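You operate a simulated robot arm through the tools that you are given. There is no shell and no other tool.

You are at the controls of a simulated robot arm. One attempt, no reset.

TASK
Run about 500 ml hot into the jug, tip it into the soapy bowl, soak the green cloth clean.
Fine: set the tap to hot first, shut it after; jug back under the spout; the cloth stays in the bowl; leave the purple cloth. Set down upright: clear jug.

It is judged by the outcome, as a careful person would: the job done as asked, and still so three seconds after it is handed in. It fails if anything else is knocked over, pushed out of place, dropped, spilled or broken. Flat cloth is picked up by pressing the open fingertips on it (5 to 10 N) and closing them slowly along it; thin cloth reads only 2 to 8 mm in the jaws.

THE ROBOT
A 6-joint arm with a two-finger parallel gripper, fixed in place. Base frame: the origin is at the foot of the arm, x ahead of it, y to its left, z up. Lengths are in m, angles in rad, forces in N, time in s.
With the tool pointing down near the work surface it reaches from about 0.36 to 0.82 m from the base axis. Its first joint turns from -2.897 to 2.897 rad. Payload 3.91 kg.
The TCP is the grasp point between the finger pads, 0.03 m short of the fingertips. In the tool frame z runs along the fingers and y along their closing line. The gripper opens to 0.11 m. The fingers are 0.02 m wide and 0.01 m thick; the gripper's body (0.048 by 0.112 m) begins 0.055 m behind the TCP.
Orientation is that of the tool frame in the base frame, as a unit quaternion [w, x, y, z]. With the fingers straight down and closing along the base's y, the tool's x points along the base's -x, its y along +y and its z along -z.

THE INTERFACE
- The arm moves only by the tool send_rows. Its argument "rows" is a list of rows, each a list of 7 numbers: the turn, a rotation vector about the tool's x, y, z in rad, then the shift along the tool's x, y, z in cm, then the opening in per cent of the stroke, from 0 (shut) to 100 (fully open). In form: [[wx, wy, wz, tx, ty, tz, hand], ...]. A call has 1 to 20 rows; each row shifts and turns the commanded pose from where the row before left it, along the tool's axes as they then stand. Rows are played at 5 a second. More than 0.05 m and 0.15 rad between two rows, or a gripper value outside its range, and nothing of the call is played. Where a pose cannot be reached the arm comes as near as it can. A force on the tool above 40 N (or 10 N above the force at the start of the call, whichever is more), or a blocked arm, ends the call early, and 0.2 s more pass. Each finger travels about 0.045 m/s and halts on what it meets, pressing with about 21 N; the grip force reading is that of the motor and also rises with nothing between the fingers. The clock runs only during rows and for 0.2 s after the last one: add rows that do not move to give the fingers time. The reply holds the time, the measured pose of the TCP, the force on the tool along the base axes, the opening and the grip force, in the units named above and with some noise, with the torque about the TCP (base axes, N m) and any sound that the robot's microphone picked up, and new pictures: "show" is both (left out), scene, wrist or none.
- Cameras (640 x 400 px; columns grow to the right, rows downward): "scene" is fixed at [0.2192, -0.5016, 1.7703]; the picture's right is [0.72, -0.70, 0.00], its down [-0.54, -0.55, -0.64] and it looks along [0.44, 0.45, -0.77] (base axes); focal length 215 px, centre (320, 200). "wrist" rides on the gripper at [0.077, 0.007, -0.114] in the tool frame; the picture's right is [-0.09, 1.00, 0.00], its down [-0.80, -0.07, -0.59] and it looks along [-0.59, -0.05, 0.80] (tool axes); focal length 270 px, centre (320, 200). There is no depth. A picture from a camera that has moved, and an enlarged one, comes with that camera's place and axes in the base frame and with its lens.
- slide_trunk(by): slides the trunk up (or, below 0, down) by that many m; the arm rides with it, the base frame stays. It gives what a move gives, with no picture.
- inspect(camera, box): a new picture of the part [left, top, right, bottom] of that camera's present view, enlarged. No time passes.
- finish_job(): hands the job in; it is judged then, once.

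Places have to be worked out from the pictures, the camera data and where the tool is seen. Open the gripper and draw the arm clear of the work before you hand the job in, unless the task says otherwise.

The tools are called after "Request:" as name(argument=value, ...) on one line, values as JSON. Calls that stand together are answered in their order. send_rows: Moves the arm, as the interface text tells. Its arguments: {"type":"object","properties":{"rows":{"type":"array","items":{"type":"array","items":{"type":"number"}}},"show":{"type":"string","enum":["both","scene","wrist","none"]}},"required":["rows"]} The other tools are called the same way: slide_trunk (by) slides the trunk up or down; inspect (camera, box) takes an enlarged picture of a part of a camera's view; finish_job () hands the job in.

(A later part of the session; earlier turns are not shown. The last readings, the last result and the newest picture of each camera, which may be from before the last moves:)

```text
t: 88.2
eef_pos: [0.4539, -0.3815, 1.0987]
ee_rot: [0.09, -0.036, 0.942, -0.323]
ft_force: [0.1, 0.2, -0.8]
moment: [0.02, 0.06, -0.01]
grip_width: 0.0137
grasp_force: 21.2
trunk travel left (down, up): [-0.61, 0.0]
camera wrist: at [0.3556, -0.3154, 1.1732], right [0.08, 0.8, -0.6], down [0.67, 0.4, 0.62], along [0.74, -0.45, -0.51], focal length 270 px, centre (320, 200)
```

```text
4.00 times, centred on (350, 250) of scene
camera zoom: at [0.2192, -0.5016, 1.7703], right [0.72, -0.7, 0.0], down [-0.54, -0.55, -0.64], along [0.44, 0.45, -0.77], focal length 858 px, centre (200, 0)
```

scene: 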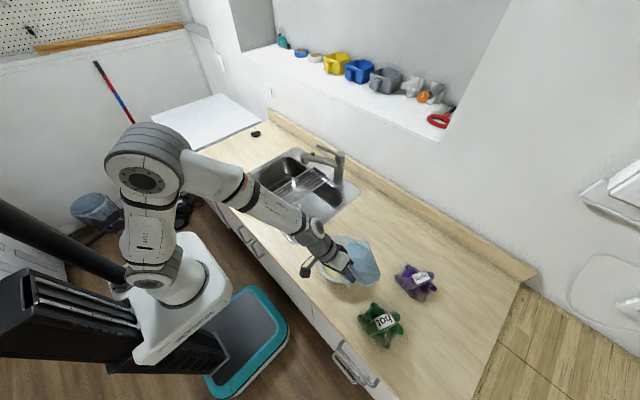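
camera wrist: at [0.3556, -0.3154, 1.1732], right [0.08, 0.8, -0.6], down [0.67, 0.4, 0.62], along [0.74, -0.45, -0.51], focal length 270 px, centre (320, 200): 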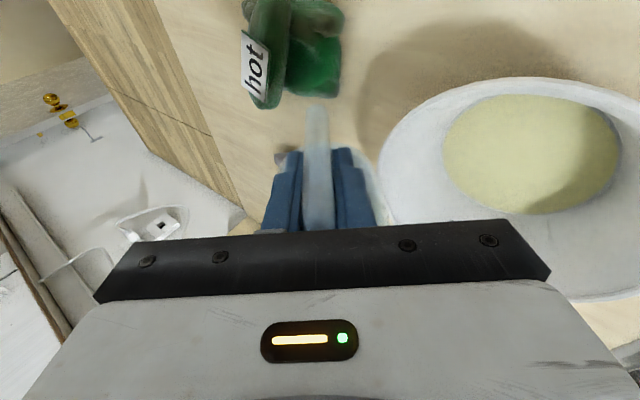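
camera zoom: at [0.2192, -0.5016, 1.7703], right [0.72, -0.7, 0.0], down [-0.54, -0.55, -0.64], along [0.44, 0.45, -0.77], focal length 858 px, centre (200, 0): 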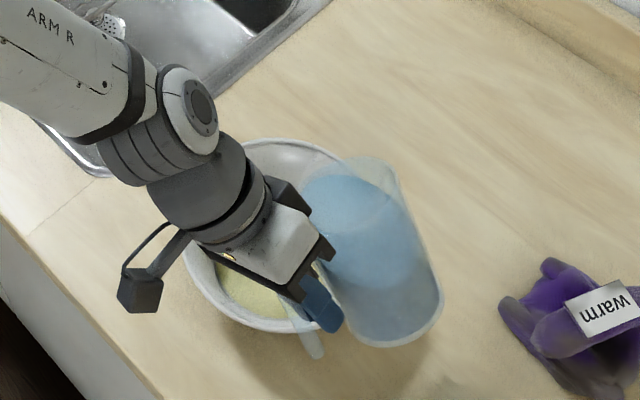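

Tilt is about 39° and the water is just at the lip; its projected landing point is inside the bowl. I tip on in small steps.

Request:
send_rows(rows=[[0.039, 0, -0.0073, 0, 0, 0, 0], [0.039, 0, -0.0073, 0, 0, 0, 0], [0.039, 0, -0.0073, 0, 0, 0, 0]], show="wrist")

Request:
inspect(camera="scene", box=[300, 200, 400, 300])

```text
t: 89.0
eef_pos: [0.4532, -0.381, 1.0986]
ee_rot: [0.087, -0.041, 0.921, -0.378]
ft_force: [0.1, -1.0, -0.8]
moment: [-0.01, 0.11, -0.01]
grip_width: 0.0137
grasp_force: 20.3
trunk travel left (down, up): [-0.61, 0.0]
camera wrist: at [0.3559, -0.3072, 1.165], right [0.08, 0.72, -0.69], down [0.67, 0.47, 0.57], along [0.74, -0.51, -0.45], focal length 270 px, centre (320, 200)
```

wrist: 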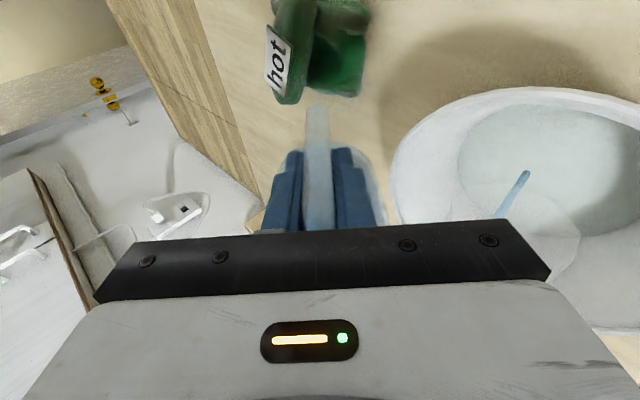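

```text
4.00 times, centred on (350, 250) of scene
camera zoom: at [0.2192, -0.5016, 1.7703], right [0.72, -0.7, 0.0], down [-0.54, -0.55, -0.64], along [0.44, 0.45, -0.77], focal length 858 px, centre (200, 0)
```

zoom: 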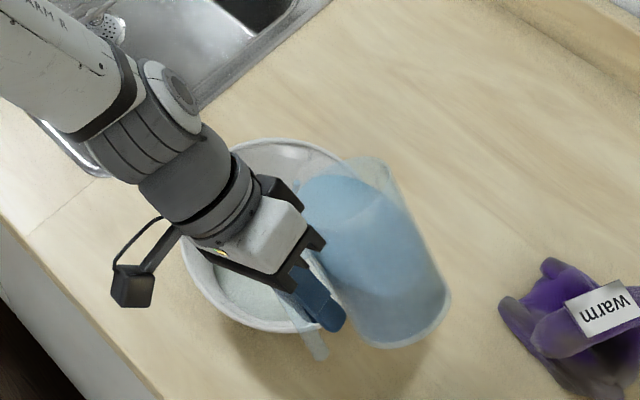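

Water is pouring in a thin stream into the middle of the bowl. I keep tipping gradually.

Request:
send_rows(rows=[[0.039, 0, -0.0073, 0, 0, 0, 0], [0.039, 0, -0.0073, 0, 0, 0, 0], [0.039, 0, -0.0073, 0, 0, 0, 0], [0.039, 0, -0.0073, 0, 0, 0, 0]], show="wrist")

Request:
inspect(camera="scene", box=[300, 200, 400, 300])

```text
t: 90.0
eef_pos: [0.4541, -0.3819, 1.0986]
ee_rot: [0.086, -0.047, 0.888, -0.45]
ft_force: [-0.2, 0.2, -0.3]
moment: [-0.01, 0.06, 0.01]
grip_width: 0.0136
grasp_force: 21.5
trunk travel left (down, up): [-0.61, 0.0]
camera wrist: at [0.3559, -0.2975, 1.1527], right [0.08, 0.6, -0.79], down [0.67, 0.56, 0.49], along [0.74, -0.57, -0.36], focal length 270 px, centre (320, 200)
```

wrist: 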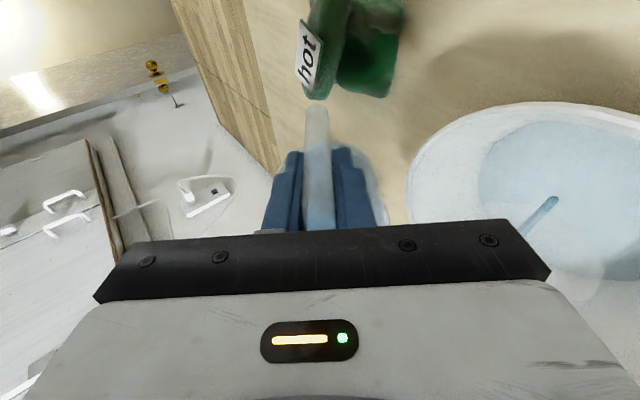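

```text
4.00 times, centred on (350, 250) of scene
camera zoom: at [0.2192, -0.5016, 1.7703], right [0.72, -0.7, 0.0], down [-0.54, -0.55, -0.64], along [0.44, 0.45, -0.77], focal length 858 px, centre (200, 0)
```

zoom: 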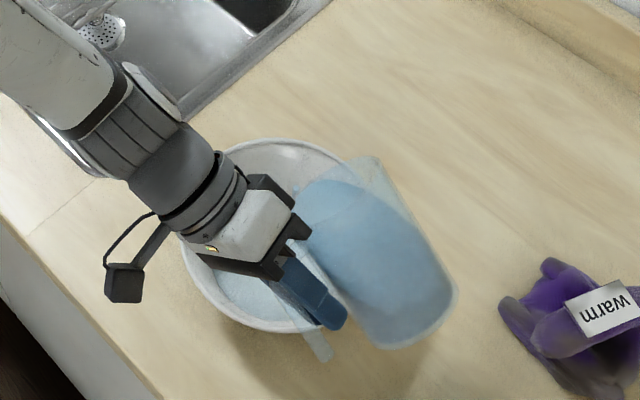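

The bowl's level rises and the stream stays inside. I continue to about 70°.

Request:
send_rows(rows=[[0.039, 0, -0.0073, 0, 0, 0, 0], [0.039, 0, -0.0073, 0, 0, 0, 0], [0.039, 0, -0.0073, 0, 0, 0, 0], [0.039, 0, -0.0073, 0, 0, 0, 0], [0.039, 0, -0.0073, 0, 0, 0, 0], [0.039, 0, -0.0073, 0, 0, 0, 0], [0.039, 0, -0.0073, 0, 0, 0, 0]], show="wrist")

Request:
inspect(camera="scene", box=[300, 200, 400, 300])

```text
t: 91.6
eef_pos: [0.4543, -0.3817, 1.0985]
ee_rot: [0.079, -0.058, 0.817, -0.568]
ft_force: [-0.5, 0.4, -0.7]
moment: [0.05, 0.03, 0.0]
grip_width: 0.0137
grasp_force: 20.8
trunk travel left (down, up): [-0.61, 0.0]
camera wrist: at [0.3559, -0.2863, 1.1273], right [0.08, 0.36, -0.93], down [0.67, 0.67, 0.32], along [0.74, -0.65, -0.19], focal length 270 px, centre (320, 200)
```

wrist: 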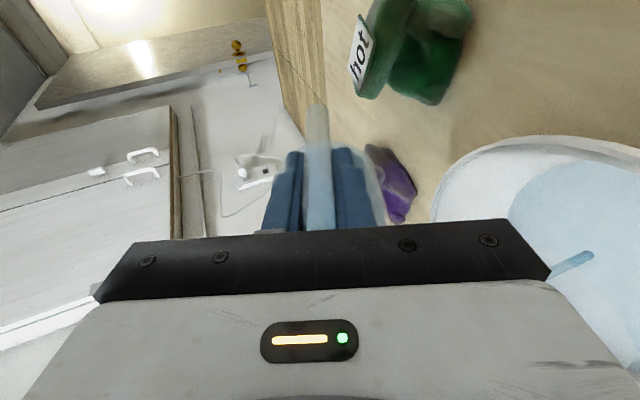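

```text
4.00 times, centred on (350, 250) of scene
camera zoom: at [0.2192, -0.5016, 1.7703], right [0.72, -0.7, 0.0], down [-0.54, -0.55, -0.64], along [0.44, 0.45, -0.77], focal length 858 px, centre (200, 0)
```

zoom: 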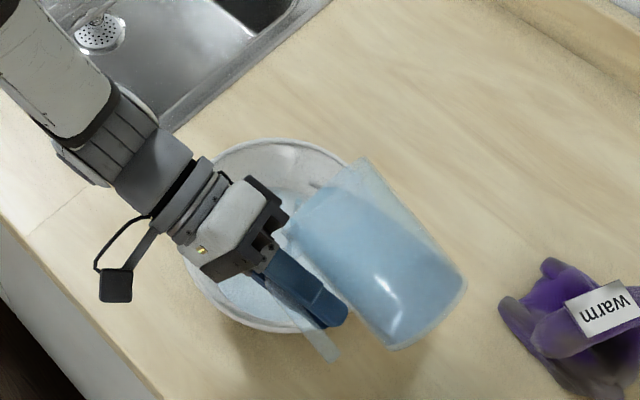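

Tilt is ~70° and the stream still lands well inside. I continue tipping while sliding the jug slightly toward +y so the lip stays over the bowl's centre.

Request:
send_rows(rows=[[0.044, 0, -0.008, -0.053, 0.078, -0.285, 0], [0.044, 0, -0.008, -0.053, 0.078, -0.285, 0], [0.044, 0, -0.008, -0.053, 0.078, -0.285, 0], [0.044, 0, -0.008, -0.053, 0.078, -0.285, 0], [0.044, 0, -0.008, 0, 0, 0, 0], [0.044, 0, -0.008, 0, 0, 0, 0], [0, 0, 0, 0, 0, 0, 0]], show="wrist")

Request:
inspect(camera="scene", box=[300, 200, 400, 300])

```text
t: 93.2
eef_pos: [0.4521, -0.37, 1.0984]
ee_rot: [0.074, -0.066, 0.734, -0.672]
ft_force: [0.0, -0.2, 0.2]
moment: [0.03, 0.04, 0.0]
grip_width: 0.0135
grasp_force: 21.0
trunk travel left (down, up): [-0.61, 0.0]
camera wrist: at [0.3555, -0.2705, 1.1015], right [0.09, 0.1, -0.99], down [0.67, 0.73, 0.13], along [0.74, -0.67, -0.01], focal length 270 px, centre (320, 200)
```

wrist: 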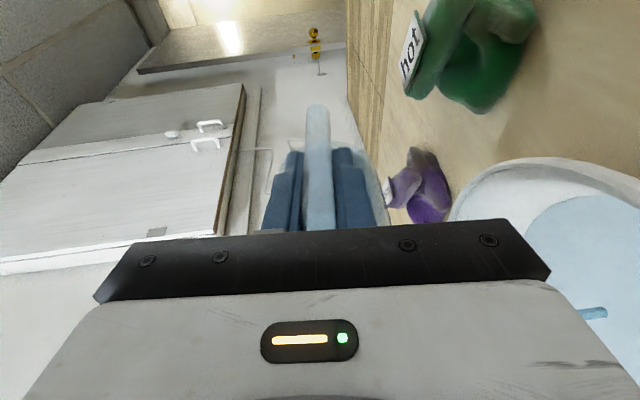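

```text
4.00 times, centred on (350, 250) of scene
camera zoom: at [0.2192, -0.5016, 1.7703], right [0.72, -0.7, 0.0], down [-0.54, -0.55, -0.64], along [0.44, 0.45, -0.77], focal length 858 px, centre (200, 0)
```

zoom: 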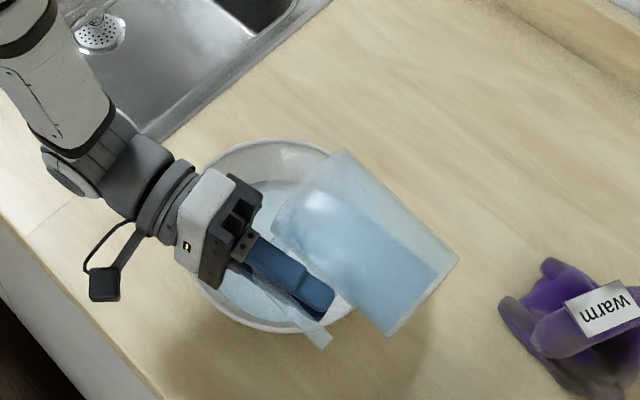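

At ~85° most of the water is out. I continue tipping past horizontal to drain it.

Request:
send_rows(rows=[[0.044, 0, -0.008, 0, 0, 0, 0], [0.044, 0, -0.008, 0, 0, 0, 0], [0.044, 0, -0.008, 0, 0, 0, 0], [0.044, 0, -0.008, 0, 0, 0, 0], [0.044, 0, -0.008, 0, 0, 0, 0], [0.044, 0, -0.008, 0, 0, 0, 0], [0.044, 0, -0.008, 0, 0, 0, 0], [0.044, 0, -0.008, 0, 0, 0, 0], [0, 0, 0, 0, 0, 0, 0], [0, 0, 0, 0, 0, 0, 0]], show="wrist")

Request:
inspect(camera="scene", box=[300, 200, 400, 300])

```text
t: 95.4
eef_pos: [0.4546, -0.3696, 1.0987]
ee_rot: [-0.061, 0.077, -0.602, 0.792]
ft_force: [0.1, -0.7, -1.2]
moment: [0.02, 0.11, 0.03]
grip_width: 0.0137
grasp_force: 21.0
trunk travel left (down, up): [-0.61, 0.0]
camera wrist: at [0.3554, -0.2763, 1.0669], right [0.09, -0.25, -0.96], down [0.67, 0.73, -0.13], along [0.74, -0.63, 0.23], focal length 270 px, centre (320, 200)
```

wrist: 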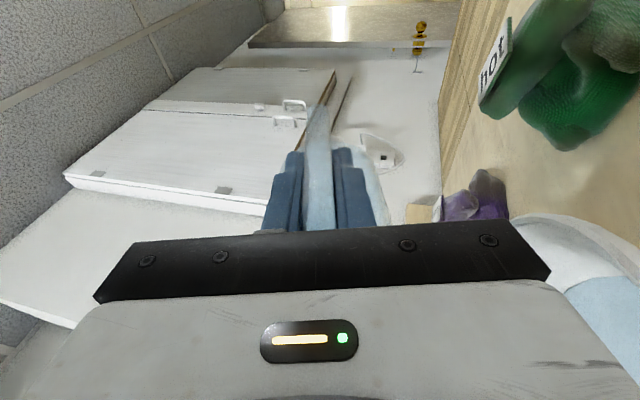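

```text
4.00 times, centred on (350, 250) of scene
camera zoom: at [0.2192, -0.5016, 1.7703], right [0.72, -0.7, 0.0], down [-0.54, -0.55, -0.64], along [0.44, 0.45, -0.77], focal length 858 px, centre (200, 0)
```

zoom: 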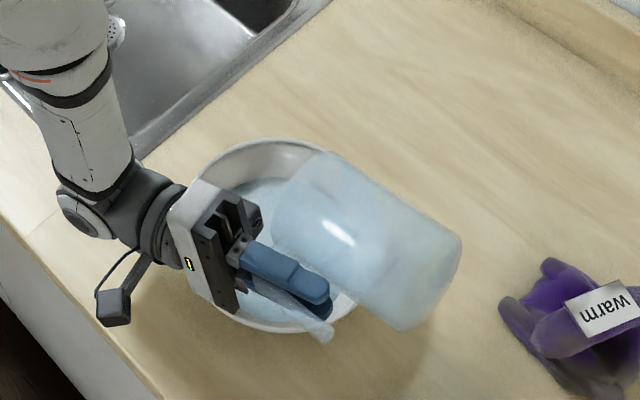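

Tilt is ~105° and the jug looks nearly empty. I tip a little further and wait for the last drops.

Request:
send_rows(rows=[[0.049, 0, -0.009, 0, 0, 0, 0], [0.049, 0, -0.009, 0, 0, 0, 0], [0.049, 0, -0.009, 0, 0, 0, 0], [0.049, 0, -0.009, 0, 0, 0, 0], [0, 0, 0, 0, 0, 0, 0], [0, 0, 0, 0, 0, 0, 0], [0, 0, 0, 0, 0, 0, 0], [0, 0, 0, 0, 0, 0, 0], [0, 0, 0, 0, 0, 0, 0], [0, 0, 0, 0, 0, 0, 0]], show="both")

Request:
inspect(camera="scene", box=[300, 200, 400, 300])

```text
t: 97.6
eef_pos: [0.4535, -0.3684, 1.0984]
ee_rot: [-0.053, 0.08, -0.521, 0.848]
ft_force: [0.3, 0.8, -2.0]
moment: [0.03, 0.06, -0.02]
grip_width: 0.0139
grasp_force: 20.9
trunk travel left (down, up): [-0.61, 0.0]
camera wrist: at [0.3561, -0.2845, 1.0493], right [0.09, -0.43, -0.9], down [0.67, 0.69, -0.26], along [0.74, -0.58, 0.36], focal length 270 px, centre (320, 200)
```

scene: 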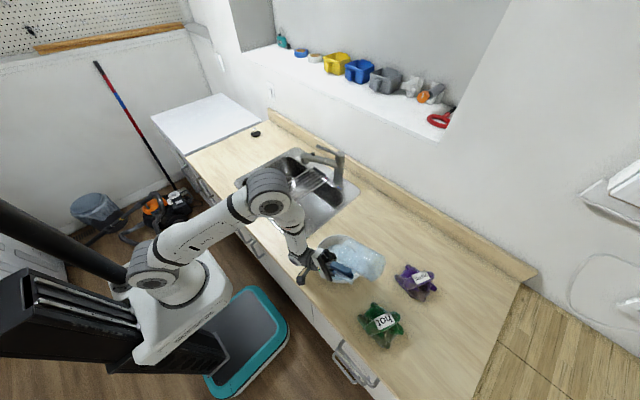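
wrist: 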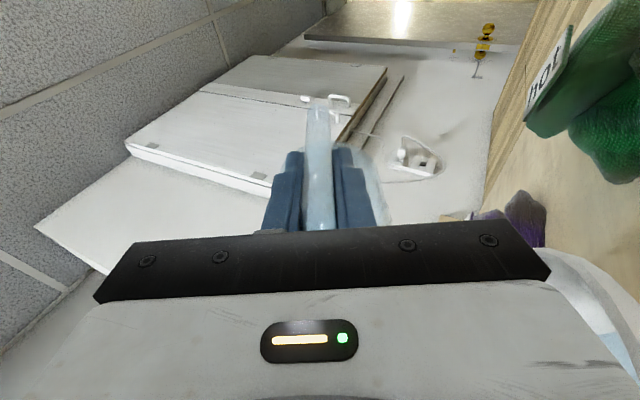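

```text
4.00 times, centred on (350, 250) of scene
camera zoom: at [0.2192, -0.5016, 1.7703], right [0.72, -0.7, 0.0], down [-0.54, -0.55, -0.64], along [0.44, 0.45, -0.77], focal length 858 px, centre (200, 0)
```

zoom: 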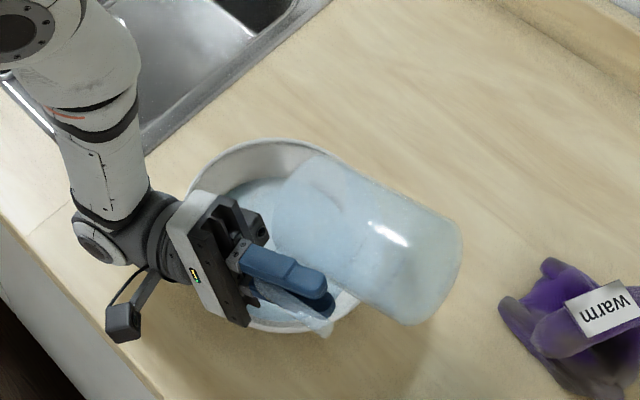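

The jug has drained into the bowl. I bring it back upright over the bowl.

Request:
send_rows(rows=[[-0.059, 0, 0.011, 0, 0, 0, 0], [-0.118, 0, 0.022, 0, 0, 0, 0], [-0.118, 0, 0.022, 0, 0, 0, 0], [-0.118, 0, 0.022, 0, 0, 0, 0], [-0.118, 0, 0.022, 0, 0, 0, 0], [-0.118, 0, 0.022, 0, 0, 0, 0], [-0.118, 0, 0.022, 0, 0, 0, 0], [-0.118, 0, 0.022, 0, 0, 0, 0], [-0.118, 0, 0.022, 0, 0, 0, 0], [-0.118, 0, 0.022, 0, 0, 0, 0], [-0.118, 0, 0.022, 0, 0, 0, 0], [-0.118, 0, 0.022, 0, 0, 0, 0], [-0.118, 0, 0.022, 0, 0, 0, 0], [-0.118, 0, 0.022, 0, 0, 0, 0], [-0.118, 0, 0.022, 0, 0, 0, 0], [-0.118, 0, 0.022, 0, 0, 0, 0], [-0.118, 0, 0.022, 0, 0, 0, 0], [-0.059, 0, 0.011, 0, 0, 0, 0], [0, 0, 0, 0, 0, 0, 0], [0, 0, 0, 0, 0, 0, 0]], show="both")

Request:
inspect(camera="scene", box=[300, 200, 400, 300])

```text
t: 101.8
eef_pos: [0.4534, -0.3696, 1.0991]
ee_rot: [0.093, -0.007, 0.996, 0.0]
ft_force: [0.8, 0.0, -0.9]
moment: [0.01, 0.04, 0.03]
grip_width: 0.0135
grasp_force: 20.9
trunk travel left (down, up): [-0.61, 0.0]
camera wrist: at [0.3564, -0.3625, 1.1982], right [0.07, 1.0, 0.02], down [0.68, -0.06, 0.73], along [0.73, -0.04, -0.68], focal length 270 px, centre (320, 200)
```

scene: 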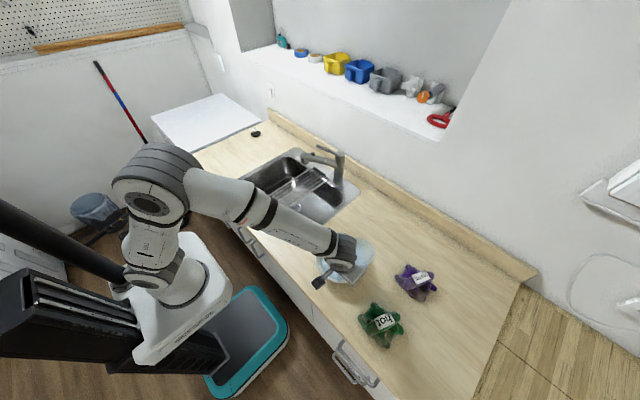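
wrist: 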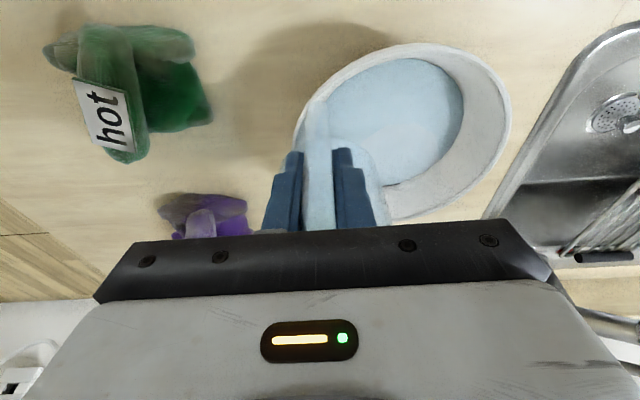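

```text
4.00 times, centred on (350, 250) of scene
camera zoom: at [0.2192, -0.5016, 1.7703], right [0.72, -0.7, 0.0], down [-0.54, -0.55, -0.64], along [0.44, 0.45, -0.77], focal length 858 px, centre (200, 0)
```

zoom: 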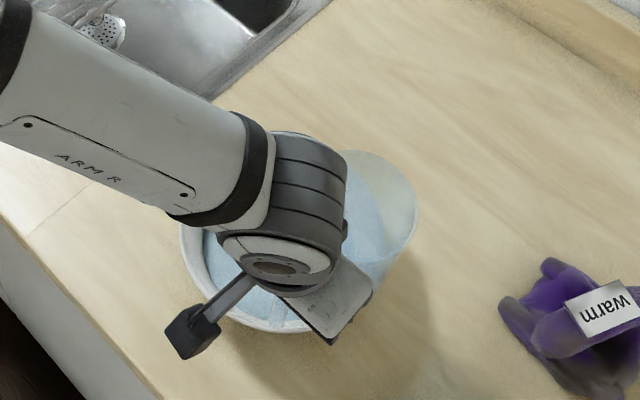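

The jug is upright and empty, and the bowl now holds the hot soapy water. I carry the jug back over the sink, in front of the spout.

Request:
send_rows(rows=[[0, 0, 0, -0.26, 1.42, -0.03, 0], [0, 0, 0, -0.518, 2.85, -0.059, 0], [0, 0, 0, -0.518, 2.85, -0.059, 0], [0, 0, 0, -0.518, 2.85, -0.059, 0], [0, 0, 0, -0.518, 2.85, -0.059, 0], [0, 0, 0, -0.518, 2.85, -0.059, 0], [0, 0, 0, -0.518, 2.85, -0.059, 0], [0, 0, 0, -0.518, 2.85, -0.059, 0], [0, 0, 0, -0.518, 2.85, -0.059, 0], [0, 0, 0, -0.518, 2.85, -0.059, 0], [0, 0, 0, -0.518, 2.85, -0.059, 0], [0, 0, 0, -0.518, 2.85, -0.059, 0], [0, 0, 0, -0.518, 2.85, -0.059, 0], [0, 0, 0, -0.518, 2.85, -0.059, 0], [0, 0, 0, -0.518, 2.85, -0.059, 0], [0, 0, 0, -0.518, 2.85, -0.059, 0], [0, 0, 0, -0.518, 2.85, -0.059, 0], [0, 0, 0, -0.26, 1.42, -0.03, 0], [0, 0, 0, 0, 0, 0, 0], [0, 0, 0, 0, 0, 0, 0]], show="both")

Request:
inspect(camera="scene", box=[300, 210, 420, 350])

```text
t: 106.0
eef_pos: [0.532, 0.1158, 1.1263]
ee_rot: [0.094, -0.007, 0.996, 0.0]
ft_force: [-0.1, 0.1, -0.2]
moment: [-0.01, 0.07, 0.01]
grip_width: 0.0136
grasp_force: 21.1
trunk travel left (down, up): [-0.61, 0.0]
camera wrist: at [0.435, 0.1232, 1.2244], right [0.07, 1.0, 0.02], down [0.68, -0.06, 0.73], along [0.73, -0.04, -0.68], focal length 270 px, centre (320, 200)
```

scene: 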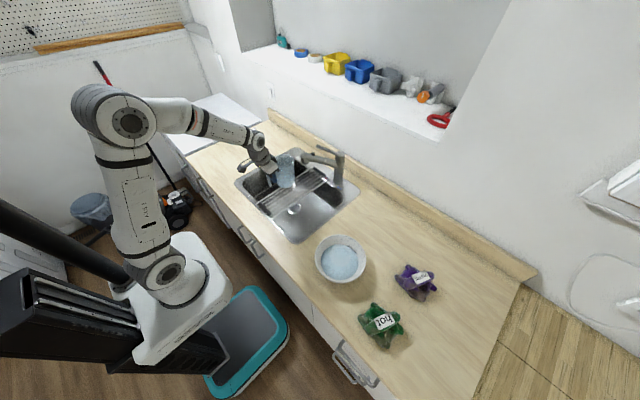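
wrist: 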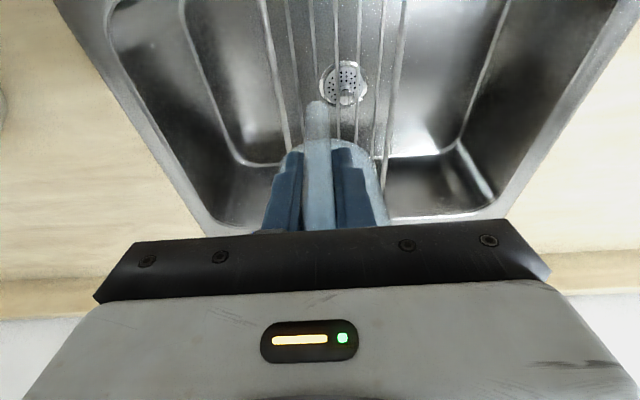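

```text
2.86 times, centred on (360, 280) of scene
camera zoom: at [0.2192, -0.5016, 1.7703], right [0.72, -0.7, 0.0], down [-0.54, -0.55, -0.64], along [0.44, 0.45, -0.77], focal length 613 px, centre (206, -29)
```

zoom: 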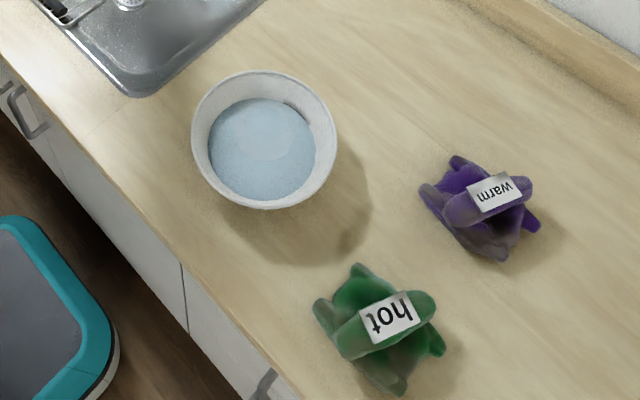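

The bowl holds the water cleanly with nothing spilled on the counter. I lower the jug to just above rack height, retracing the way out.

Request:
send_rows(rows=[[0, 0, 0.014, 0.396, 0, 2.084, 0], [0, 0, 0, 0.396, 0, 2.084, 0], [0, 0, 0, 0.396, 0, 2.084, 0], [0, 0, 0, 0.396, 0, 2.084, 0], [0, 0, 0, 0.396, 0, 2.084, 0], [0, 0, 0, 0, 0, 0, 0], [0, 0, 0, 0, 0, 0, 0]], show="both")

Request:
inspect(camera="scene", box=[260, 140, 350, 210])

```text
t: 107.6
eef_pos: [0.5332, 0.118, 1.0201]
ee_rot: [0.093, 0.0, 0.996, 0.001]
ft_force: [0.5, -0.6, -0.6]
moment: [0.01, 0.09, 0.02]
grip_width: 0.0136
grasp_force: 21.0
trunk travel left (down, up): [-0.61, 0.0]
camera wrist: at [0.4346, 0.1244, 1.1189], right [0.09, 1.0, 0.02], down [0.68, -0.07, 0.73], along [0.73, -0.05, -0.68], focal length 270 px, centre (320, 200)
```

scene: 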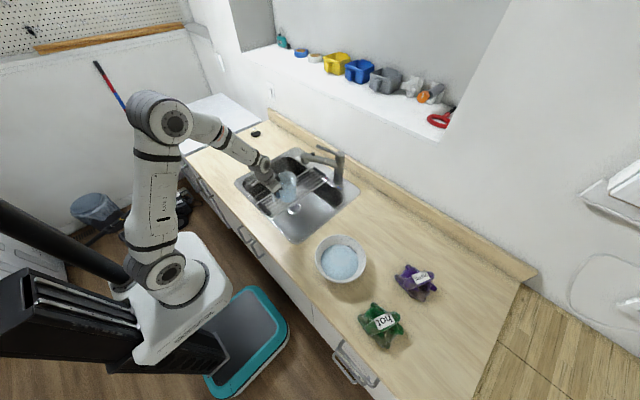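
wrist: 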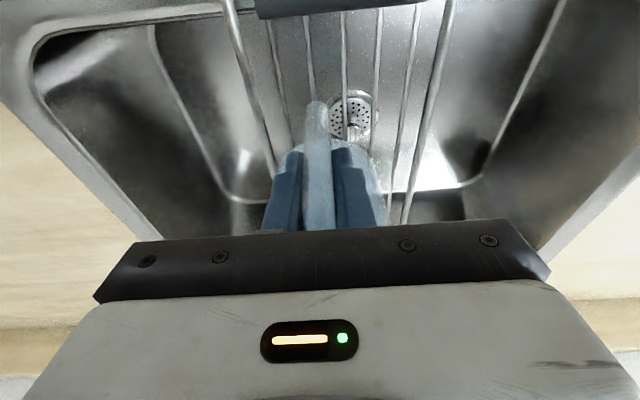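

```text
5.71 times, centred on (305, 175) of scene
camera zoom: at [0.2192, -0.5016, 1.7703], right [0.72, -0.7, 0.0], down [-0.54, -0.55, -0.64], along [0.44, 0.45, -0.77], focal length 1226 px, centre (406, 343)
```

zoom: 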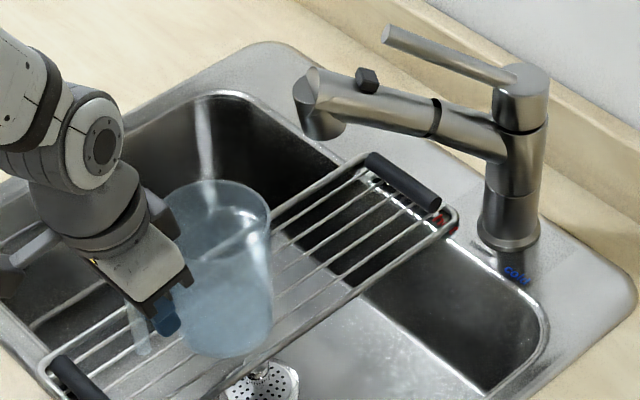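

The handle's end shows a few pixels higher in the wrist view than at first grip, hinting the jug slid or rotated slightly in the fingers. I zoom in to compare.

Request:
inspect(camera="wrist", box=[220, 60, 430, 240])

Request:
inspect(camera="scene", box=[270, 160, 315, 205])

```text
2.22 times, centred on (325, 150) of wrist
camera zoom: at [0.4346, 0.1244, 1.1189], right [0.09, 1.0, 0.02], down [0.68, -0.07, 0.73], along [0.73, -0.05, -0.68], focal length 601 px, centre (309, 311)
```

zoom: 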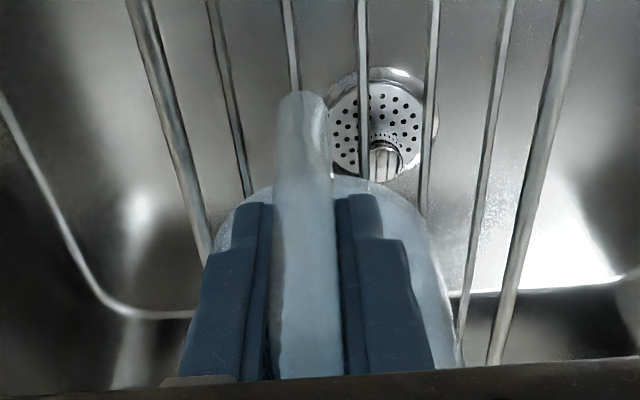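

```text
8.89 times, centred on (292, 182) of scene
camera zoom: at [0.2192, -0.5016, 1.7703], right [0.72, -0.7, 0.0], down [-0.54, -0.55, -0.64], along [0.44, 0.45, -0.77], focal length 1908 px, centre (564, 356)
```

zoom: 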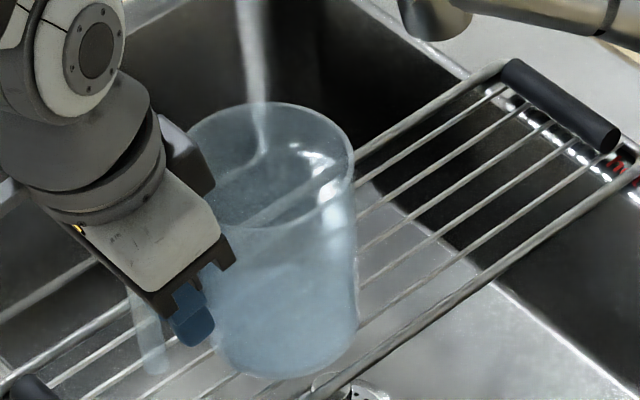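

The jug has rotated about 0.1 rad (front down) in the fingers. I pitch the tool back by that amount to make the jug level before setting it down, and verify.

Request:
send_rows(rows=[[0, -0.05, 0, 0, 0, 0, 0], [0, -0.05, 0, 0, 0, 0, 0], [0, 0, 0, 0, 0, 0, 0], [0, 0, 0, 0, 0, 0, 0]], show="wrist")

Request:
inspect(camera="scene", box=[270, 160, 315, 205])

```text
t: 108.6
eef_pos: [0.5315, 0.1156, 1.0198]
ee_rot: [0.143, 0.0, 0.99, 0.001]
ft_force: [0.1, 0.0, -1.4]
moment: [0.03, 0.08, 0.01]
grip_width: 0.0136
grasp_force: 20.7
trunk travel left (down, up): [-0.61, 0.0]
camera wrist: at [0.4252, 0.1243, 1.1086], right [0.08, 1.0, 0.03], down [0.6, -0.07, 0.8], along [0.8, -0.05, -0.6], focal length 270 px, centre (320, 200)
```

wrist: 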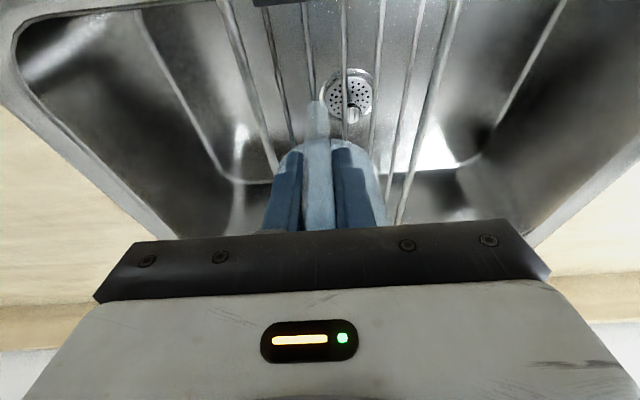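

```text
8.89 times, centred on (292, 182) of scene
camera zoom: at [0.2192, -0.5016, 1.7703], right [0.72, -0.7, 0.0], down [-0.54, -0.55, -0.64], along [0.44, 0.45, -0.77], focal length 1908 px, centre (564, 356)
```

zoom: 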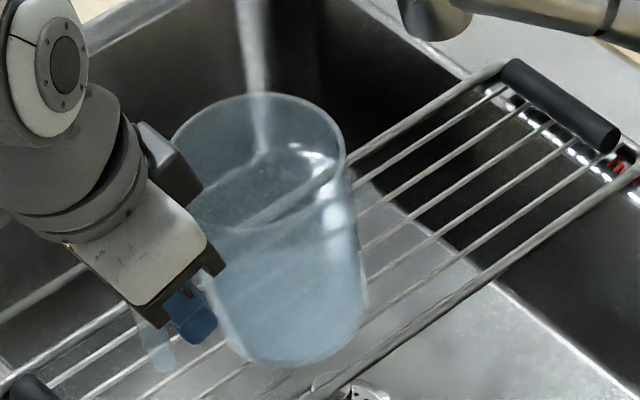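

By the silhouette slopes I slightly over-corrected (now front-up by about 0.04 rad). I take back 0.035 rad and then move forward under the spout at the same height as on the way out.

Request:
send_rows(rows=[[0, 0.035, 0, 0, 0, 0, 0], [0, 0, 0, 0, 0, 0, 0], [0, 0, 0, 0, 0, 0, 0]], show="none")

Request:
inspect(camera="scene", box=[270, 160, 315, 205])

```text
t: 109.4
eef_pos: [0.5311, 0.1156, 1.0198]
ee_rot: [0.125, -0.001, 0.992, 0.001]
ft_force: [-0.3, -0.4, -0.9]
moment: [0.01, 0.04, -0.01]
grip_width: 0.0135
grasp_force: 21.4
trunk travel left (down, up): [-0.61, 0.0]
```

```text
8.89 times, centred on (292, 182) of scene
camera zoom: at [0.2192, -0.5016, 1.7703], right [0.72, -0.7, 0.0], down [-0.54, -0.55, -0.64], along [0.44, 0.45, -0.77], focal length 1908 px, centre (564, 356)
```

zoom: 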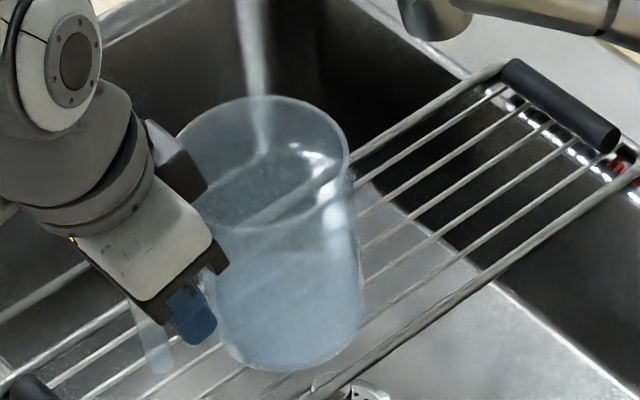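

The jug's silhouette now matches its upright reference. I move it forward 12.8 cm at this height, under the spout.

Request:
send_rows(rows=[[0, 0, 0, -0.775, 0, 0.199, 0], [0, 0, 0, -1.55, 0, 0.397, 0], [0, 0, 0, -1.55, 0, 0.397, 0], [0, 0, 0, -1.55, 0, 0.397, 0], [0, 0, 0, -1.55, 0, 0.397, 0], [0, 0, 0, -1.55, 0, 0.397, 0], [0, 0, 0, -1.55, 0, 0.397, 0], [0, 0, 0, -1.55, 0, 0.397, 0], [0, 0, 0, -0.775, 0, 0.199, 0], [0, 0, 0, 0, 0, 0, 0], [0, 0, 0, 0, 0, 0, 0]], show="both")

Request:
inspect(camera="scene", box=[305, 158, 333, 192])

```text
t: 111.8
eef_pos: [0.659, 0.1157, 1.0184]
ee_rot: [0.126, 0.0, 0.992, 0.001]
ft_force: [0.0, -0.3, -1.0]
moment: [-0.02, 0.07, 0.02]
grip_width: 0.0137
grasp_force: 21.2
trunk travel left (down, up): [-0.61, 0.0]
camera wrist: at [0.5567, 0.1243, 1.1116], right [0.09, 1.0, 0.02], down [0.63, -0.07, 0.77], along [0.77, -0.05, -0.63], focal length 270 px, centre (320, 200)
```

scene: 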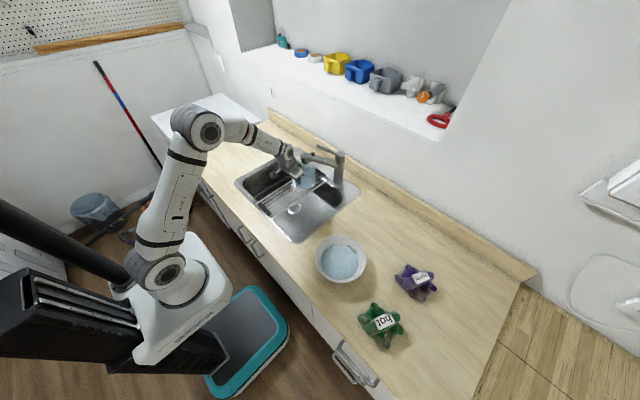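
wrist: 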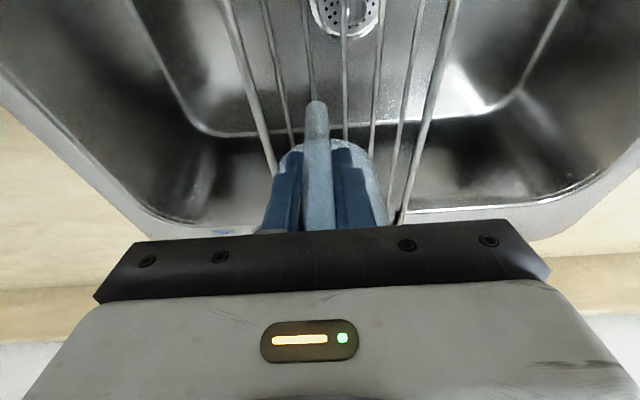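

```text
11.76 times, centred on (319, 175) of scene
camera zoom: at [0.2192, -0.5016, 1.7703], right [0.72, -0.7, 0.0], down [-0.54, -0.55, -0.64], along [0.44, 0.45, -0.77], focal length 2525 px, centre (332, 494)
```

zoom: 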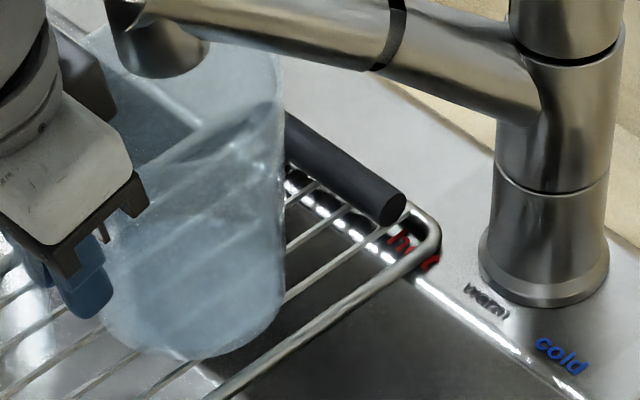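

The jug is under the spout about 1.1 cm above the rack. I nudge it 3 mm outward and lower it gently, watching the contact force.

Request:
send_rows(rows=[[0, 0, 0, -0.29, -0.1, 0.074, 0], [0, 0, 0, 0.074, 0, 0.29, 0], [0, 0, 0, 0.074, 0, 0.29, 0], [0, 0, 0, 0.05, 0, 0.194, 0], [0, 0, 0, 0, 0, 0, 0], [0, 0, 0, 0, 0, 0, 0]], show="none")

Request:
inspect(camera="scene", box=[305, 158, 333, 192])

```text
t: 113.2
eef_pos: [0.6623, 0.1161, 1.0107]
ee_rot: [0.125, 0.0, 0.992, 0.001]
ft_force: [0.5, -0.2, -0.4]
moment: [0.02, 0.07, -0.01]
grip_width: 0.0137
grasp_force: 21.4
trunk travel left (down, up): [-0.61, 0.0]
```

```text
11.76 times, centred on (319, 175) of scene
camera zoom: at [0.2192, -0.5016, 1.7703], right [0.72, -0.7, 0.0], down [-0.54, -0.55, -0.64], along [0.44, 0.45, -0.77], focal length 2525 px, centre (332, 494)
```

zoom: 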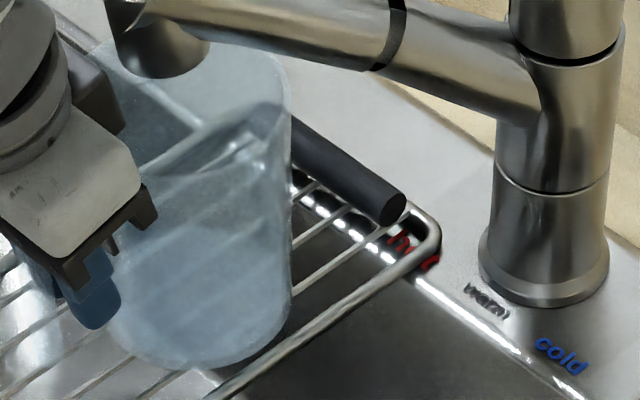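

Request:
send_rows(rows=[[0, 0, 0, 0.05, 0, 0.194, 0], [0, 0, 0, 0.05, 0, 0.194, 0], [0, 0, 0, 0, 0, 0, 0], [0, 0, 0, 0, 0, 0, 0]], show="none")

Request:
inspect(camera="scene", box=[305, 158, 333, 192])

```text
t: 114.2
eef_pos: [0.662, 0.1154, 1.0088]
ee_rot: [0.127, 0.0, 0.992, 0.002]
ft_force: [-0.8, 0.7, 13.6]
moment: [0.0, -0.33, 0.0]
grip_width: 0.0139
grasp_force: 21.1
trunk travel left (down, up): [-0.61, 0.0]
```

```text
11.76 times, centred on (319, 175) of scene
camera zoom: at [0.2192, -0.5016, 1.7703], right [0.72, -0.7, 0.0], down [-0.54, -0.55, -0.64], along [0.44, 0.45, -0.77], focal length 2525 px, centre (332, 494)
```

zoom: 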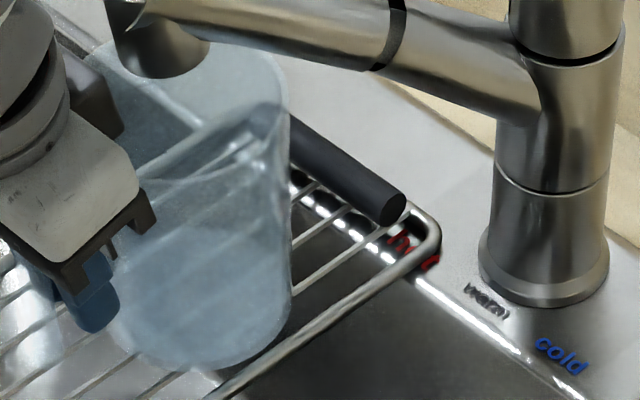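

Contact with the rack at 13.6 N, mostly on the rear edge (moment -0.33), so the jug is very slightly front-up. I ease up 1 mm, pitch it flat by 0.025 rad, and then open the fingers slowly.

Request:
send_rows(rows=[[0, 0.0125, 0, -0.025, 0, -0.097, 0], [0, 0.0125, 0, 0, 0, 0, 0], [0, 0, 0, 0, 0, 0, 0]], show="none")

```text
t: 115.0
eef_pos: [0.6618, 0.1157, 1.0089]
ee_rot: [0.114, 0.0, 0.994, 0.001]
ft_force: [1.5, 0.6, 8.2]
moment: [-0.01, -0.35, 0.03]
grip_width: 0.0138
grasp_force: 21.4
trunk travel left (down, up): [-0.61, 0.0]
```

The load has moved toward the jug's middle (8 N), so it sits nearly flat. I open the fingers gradually.

Request:
send_rows(rows=[[0, 0, 0, 0, 0, 0, 14], [0, 0, 0, 0, 0, 0, 18], [0, 0, 0, 0, 0, 0, 24], [0, 0, 0, 0, 0, 0, 32], [0, 0, 0, 0, 0, 0, 40], [0, 0, 0, 0, 0, 0, 40]], show="both")

Request:
inspect(camera="wrist", box=[220, 60, 430, 240])

Request:
inspect(camera="scene", box=[305, 158, 333, 192])

```text
t: 116.4
eef_pos: [0.6624, 0.116, 1.0073]
ee_rot: [0.113, 0.001, 0.994, 0.001]
ft_force: [0.0, 0.3, 0.1]
moment: [-0.04, 0.01, -0.03]
grip_width: 0.0442
grasp_force: 0.1
trunk travel left (down, up): [-0.61, 0.0]
camera wrist: at [0.5617, 0.1235, 1.1036], right [0.09, 1.0, 0.02], down [0.65, -0.07, 0.76], along [0.76, -0.05, -0.65], focal length 270 px, centre (320, 200)
```

scene: 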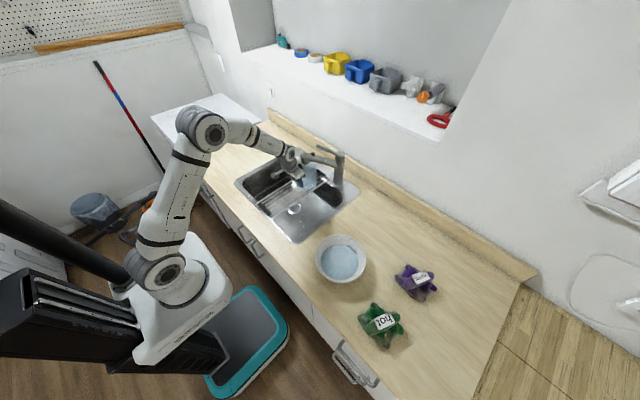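
wrist: 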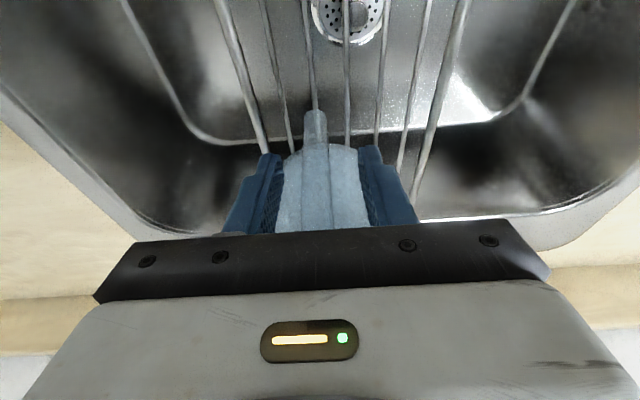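

```text
2.22 times, centred on (325, 150) of wrist
camera zoom: at [0.5617, 0.1235, 1.1036], right [0.09, 1.0, 0.02], down [0.65, -0.07, 0.76], along [0.76, -0.05, -0.65], focal length 601 px, centre (309, 311)
```

zoom: 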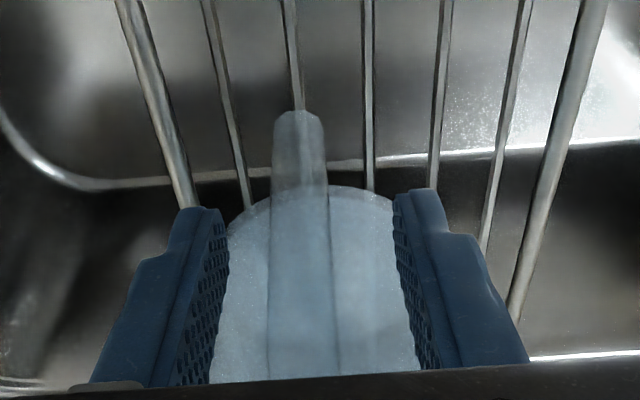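

```text
11.76 times, centred on (319, 175) of scene
camera zoom: at [0.2192, -0.5016, 1.7703], right [0.72, -0.7, 0.0], down [-0.54, -0.55, -0.64], along [0.44, 0.45, -0.77], focal length 2525 px, centre (332, 494)
```

zoom: 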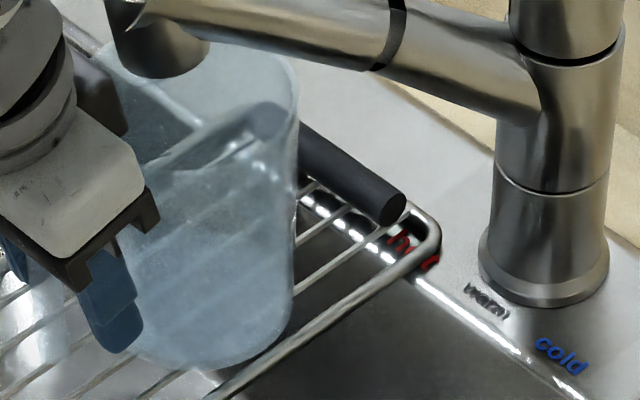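

The jug stands on the rack under the spout, released. I withdraw the fingers straight back along the tool axis.

Request:
send_rows(rows=[[0, 0, 0, 0, 0, -1.2, 40], [0, 0, 0, 0, 0, -2.5, 40], [0, 0, 0, 0, 0, -2.5, 40], [0, 0, 0, 0, 0, -2.5, 40], [0, 0, 0, 0, 0, -2.5, 40], [0, 0, 0, 4, 0, -1, 50], [0, 0, 0, 4, 0, -1, 60], [0, 0, 0, 4, 0, -1, 60], [0, 0, 0, 0, 0, 0, 60]], show="both")

Request:
inspect(camera="scene", box=[290, 140, 350, 195])

Request:
inspect(camera="scene", box=[300, 220, 420, 360])

```text
t: 118.4
eef_pos: [0.5145, 0.1168, 1.1188]
ee_rot: [0.112, -0.001, 0.994, 0.001]
ft_force: [-0.2, 0.3, 0.7]
moment: [0.0, 0.02, 0.02]
grip_width: 0.0661
grasp_force: 0.1
trunk travel left (down, up): [-0.61, 0.0]
camera wrist: at [0.4134, 0.1233, 1.2144], right [0.09, 1.0, 0.02], down [0.65, -0.07, 0.76], along [0.76, -0.05, -0.65], focal length 270 px, centre (320, 200)
```

scene: 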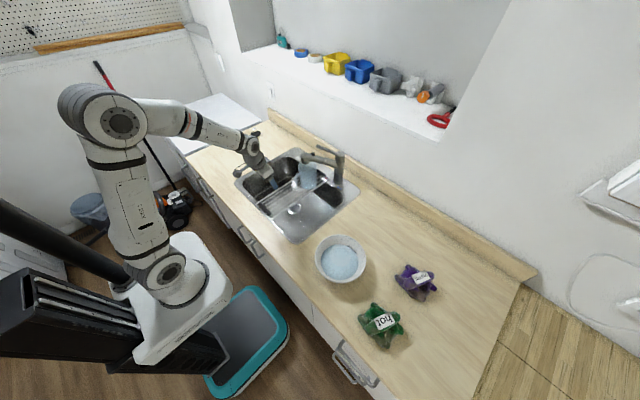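
wrist: 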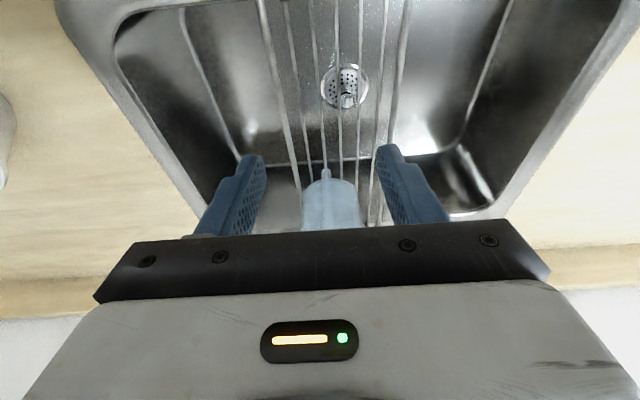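

```text
7.27 times, centred on (320, 168) of scene
camera zoom: at [0.2192, -0.5016, 1.7703], right [0.72, -0.7, 0.0], down [-0.54, -0.55, -0.64], along [0.44, 0.45, -0.77], focal length 1561 px, centre (320, 436)
```

zoom: 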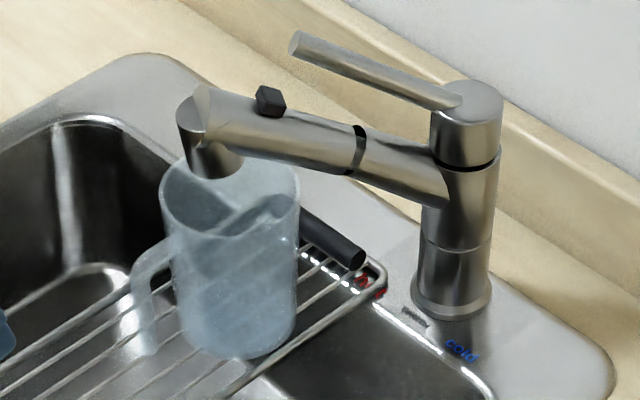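

```text
2.86 times, centred on (360, 290) of scene
camera zoom: at [0.2192, -0.5016, 1.7703], right [0.72, -0.7, 0.0], down [-0.54, -0.55, -0.64], along [0.44, 0.45, -0.77], focal length 613 px, centre (206, -57)
```

zoom: 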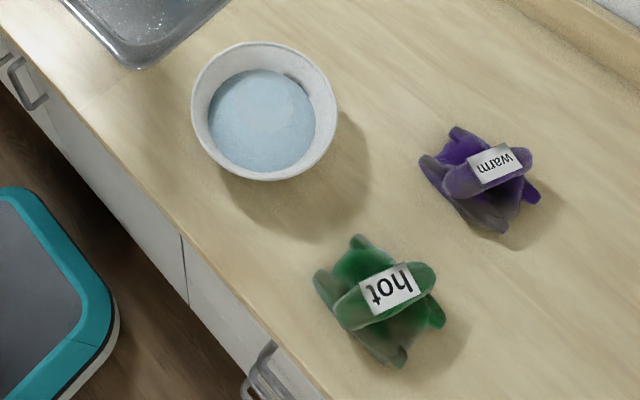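

The jug is upright under the spout and the tap is shut. Now the green cloth: its label centre works out to about (0.473, -0.548). I straighten the tool and move over it for a close look.

Request:
send_rows(rows=[[0, 0.1125, 0, 0, 0, -1, 60], [0, 0.1125, 0, 0, 0, -1, 60], [0, 0, 0, 0.2, -2.2, -0.4, 60], [0, 0, 0, 0.4, -4.4, -0.4, 60], [0, 0, 0, 0.4, -4.4, -0.4, 60], [0, 0, 0, 0.4, -4.4, -0.4, 60], [0, 0, 0, 0.4, -4.4, 0, 60], [0, 0, 0, 0.4, -4.4, 0, 60], [0, 0, 0, 0.4, -4.4, 0, 60], [0, 0, 0, 0.4, -4.4, 0, 60], [0, 0, 0, 0.4, -4.4, 0, 60], [0, 0, 0, 0.4, -4.4, 0, 60], [0, 0, 0, 0.4, -4.4, 0, 60], [0, 0, 0, 0.4, -4.4, 0, 60], [0, 0, 0, 0.4, -4.4, 0, 60], [0, 0, 0, 0.4, -4.4, 0, 60], [0, 0, 0, 0.4, -4.4, 0, 60], [0, 0, 0, 0.2, -2.2, 0, 60], [0, 0, 0, 0, 0, 0, 60]], show="both")

Request:
inspect(camera="wrist", box=[200, 0, 440, 240])

```text
t: 122.4
eef_pos: [0.4495, -0.547, 1.1546]
ee_rot: [0.002, 0.0, 1.0, 0.001]
ft_force: [-0.5, 0.0, -0.4]
moment: [0.03, -0.02, -0.01]
grip_width: 0.0659
grasp_force: 0.1
trunk travel left (down, up): [-0.61, 0.0]
camera wrist: at [0.3723, -0.5387, 1.2697], right [0.09, 1.0, 0.0], down [0.8, -0.07, 0.6], along [0.59, -0.05, -0.8], focal length 270 px, centre (320, 200)
```

scene: 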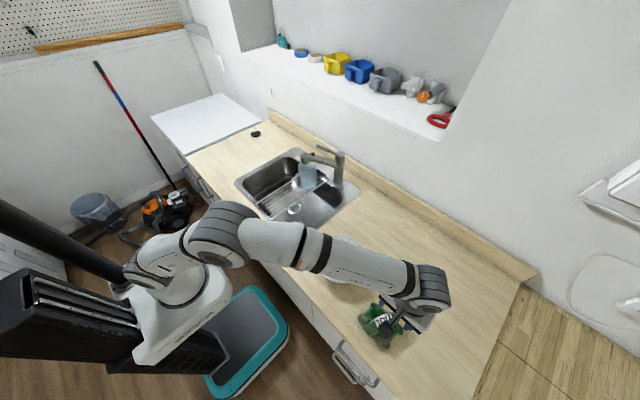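
wrist: 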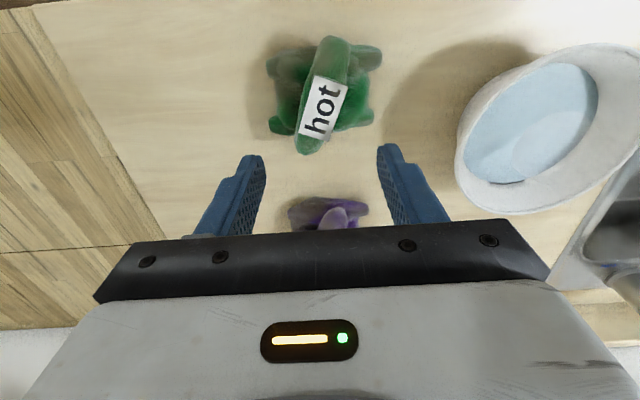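

```text
1.67 times, centred on (320, 120) of wrist
camera zoom: at [0.3723, -0.5387, 1.2697], right [0.09, 1.0, 0.0], down [0.8, -0.07, 0.6], along [0.59, -0.05, -0.8], focal length 450 px, centre (320, 333)
```

zoom: 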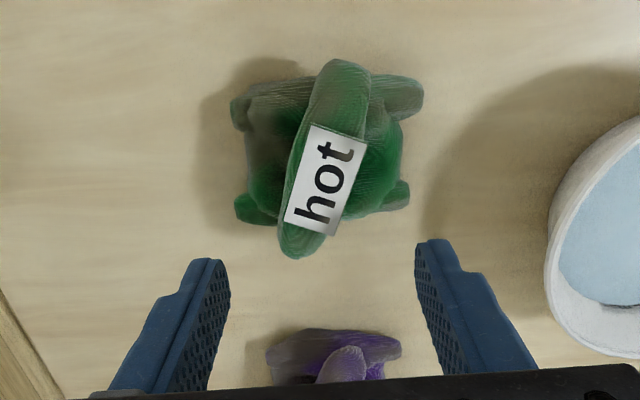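

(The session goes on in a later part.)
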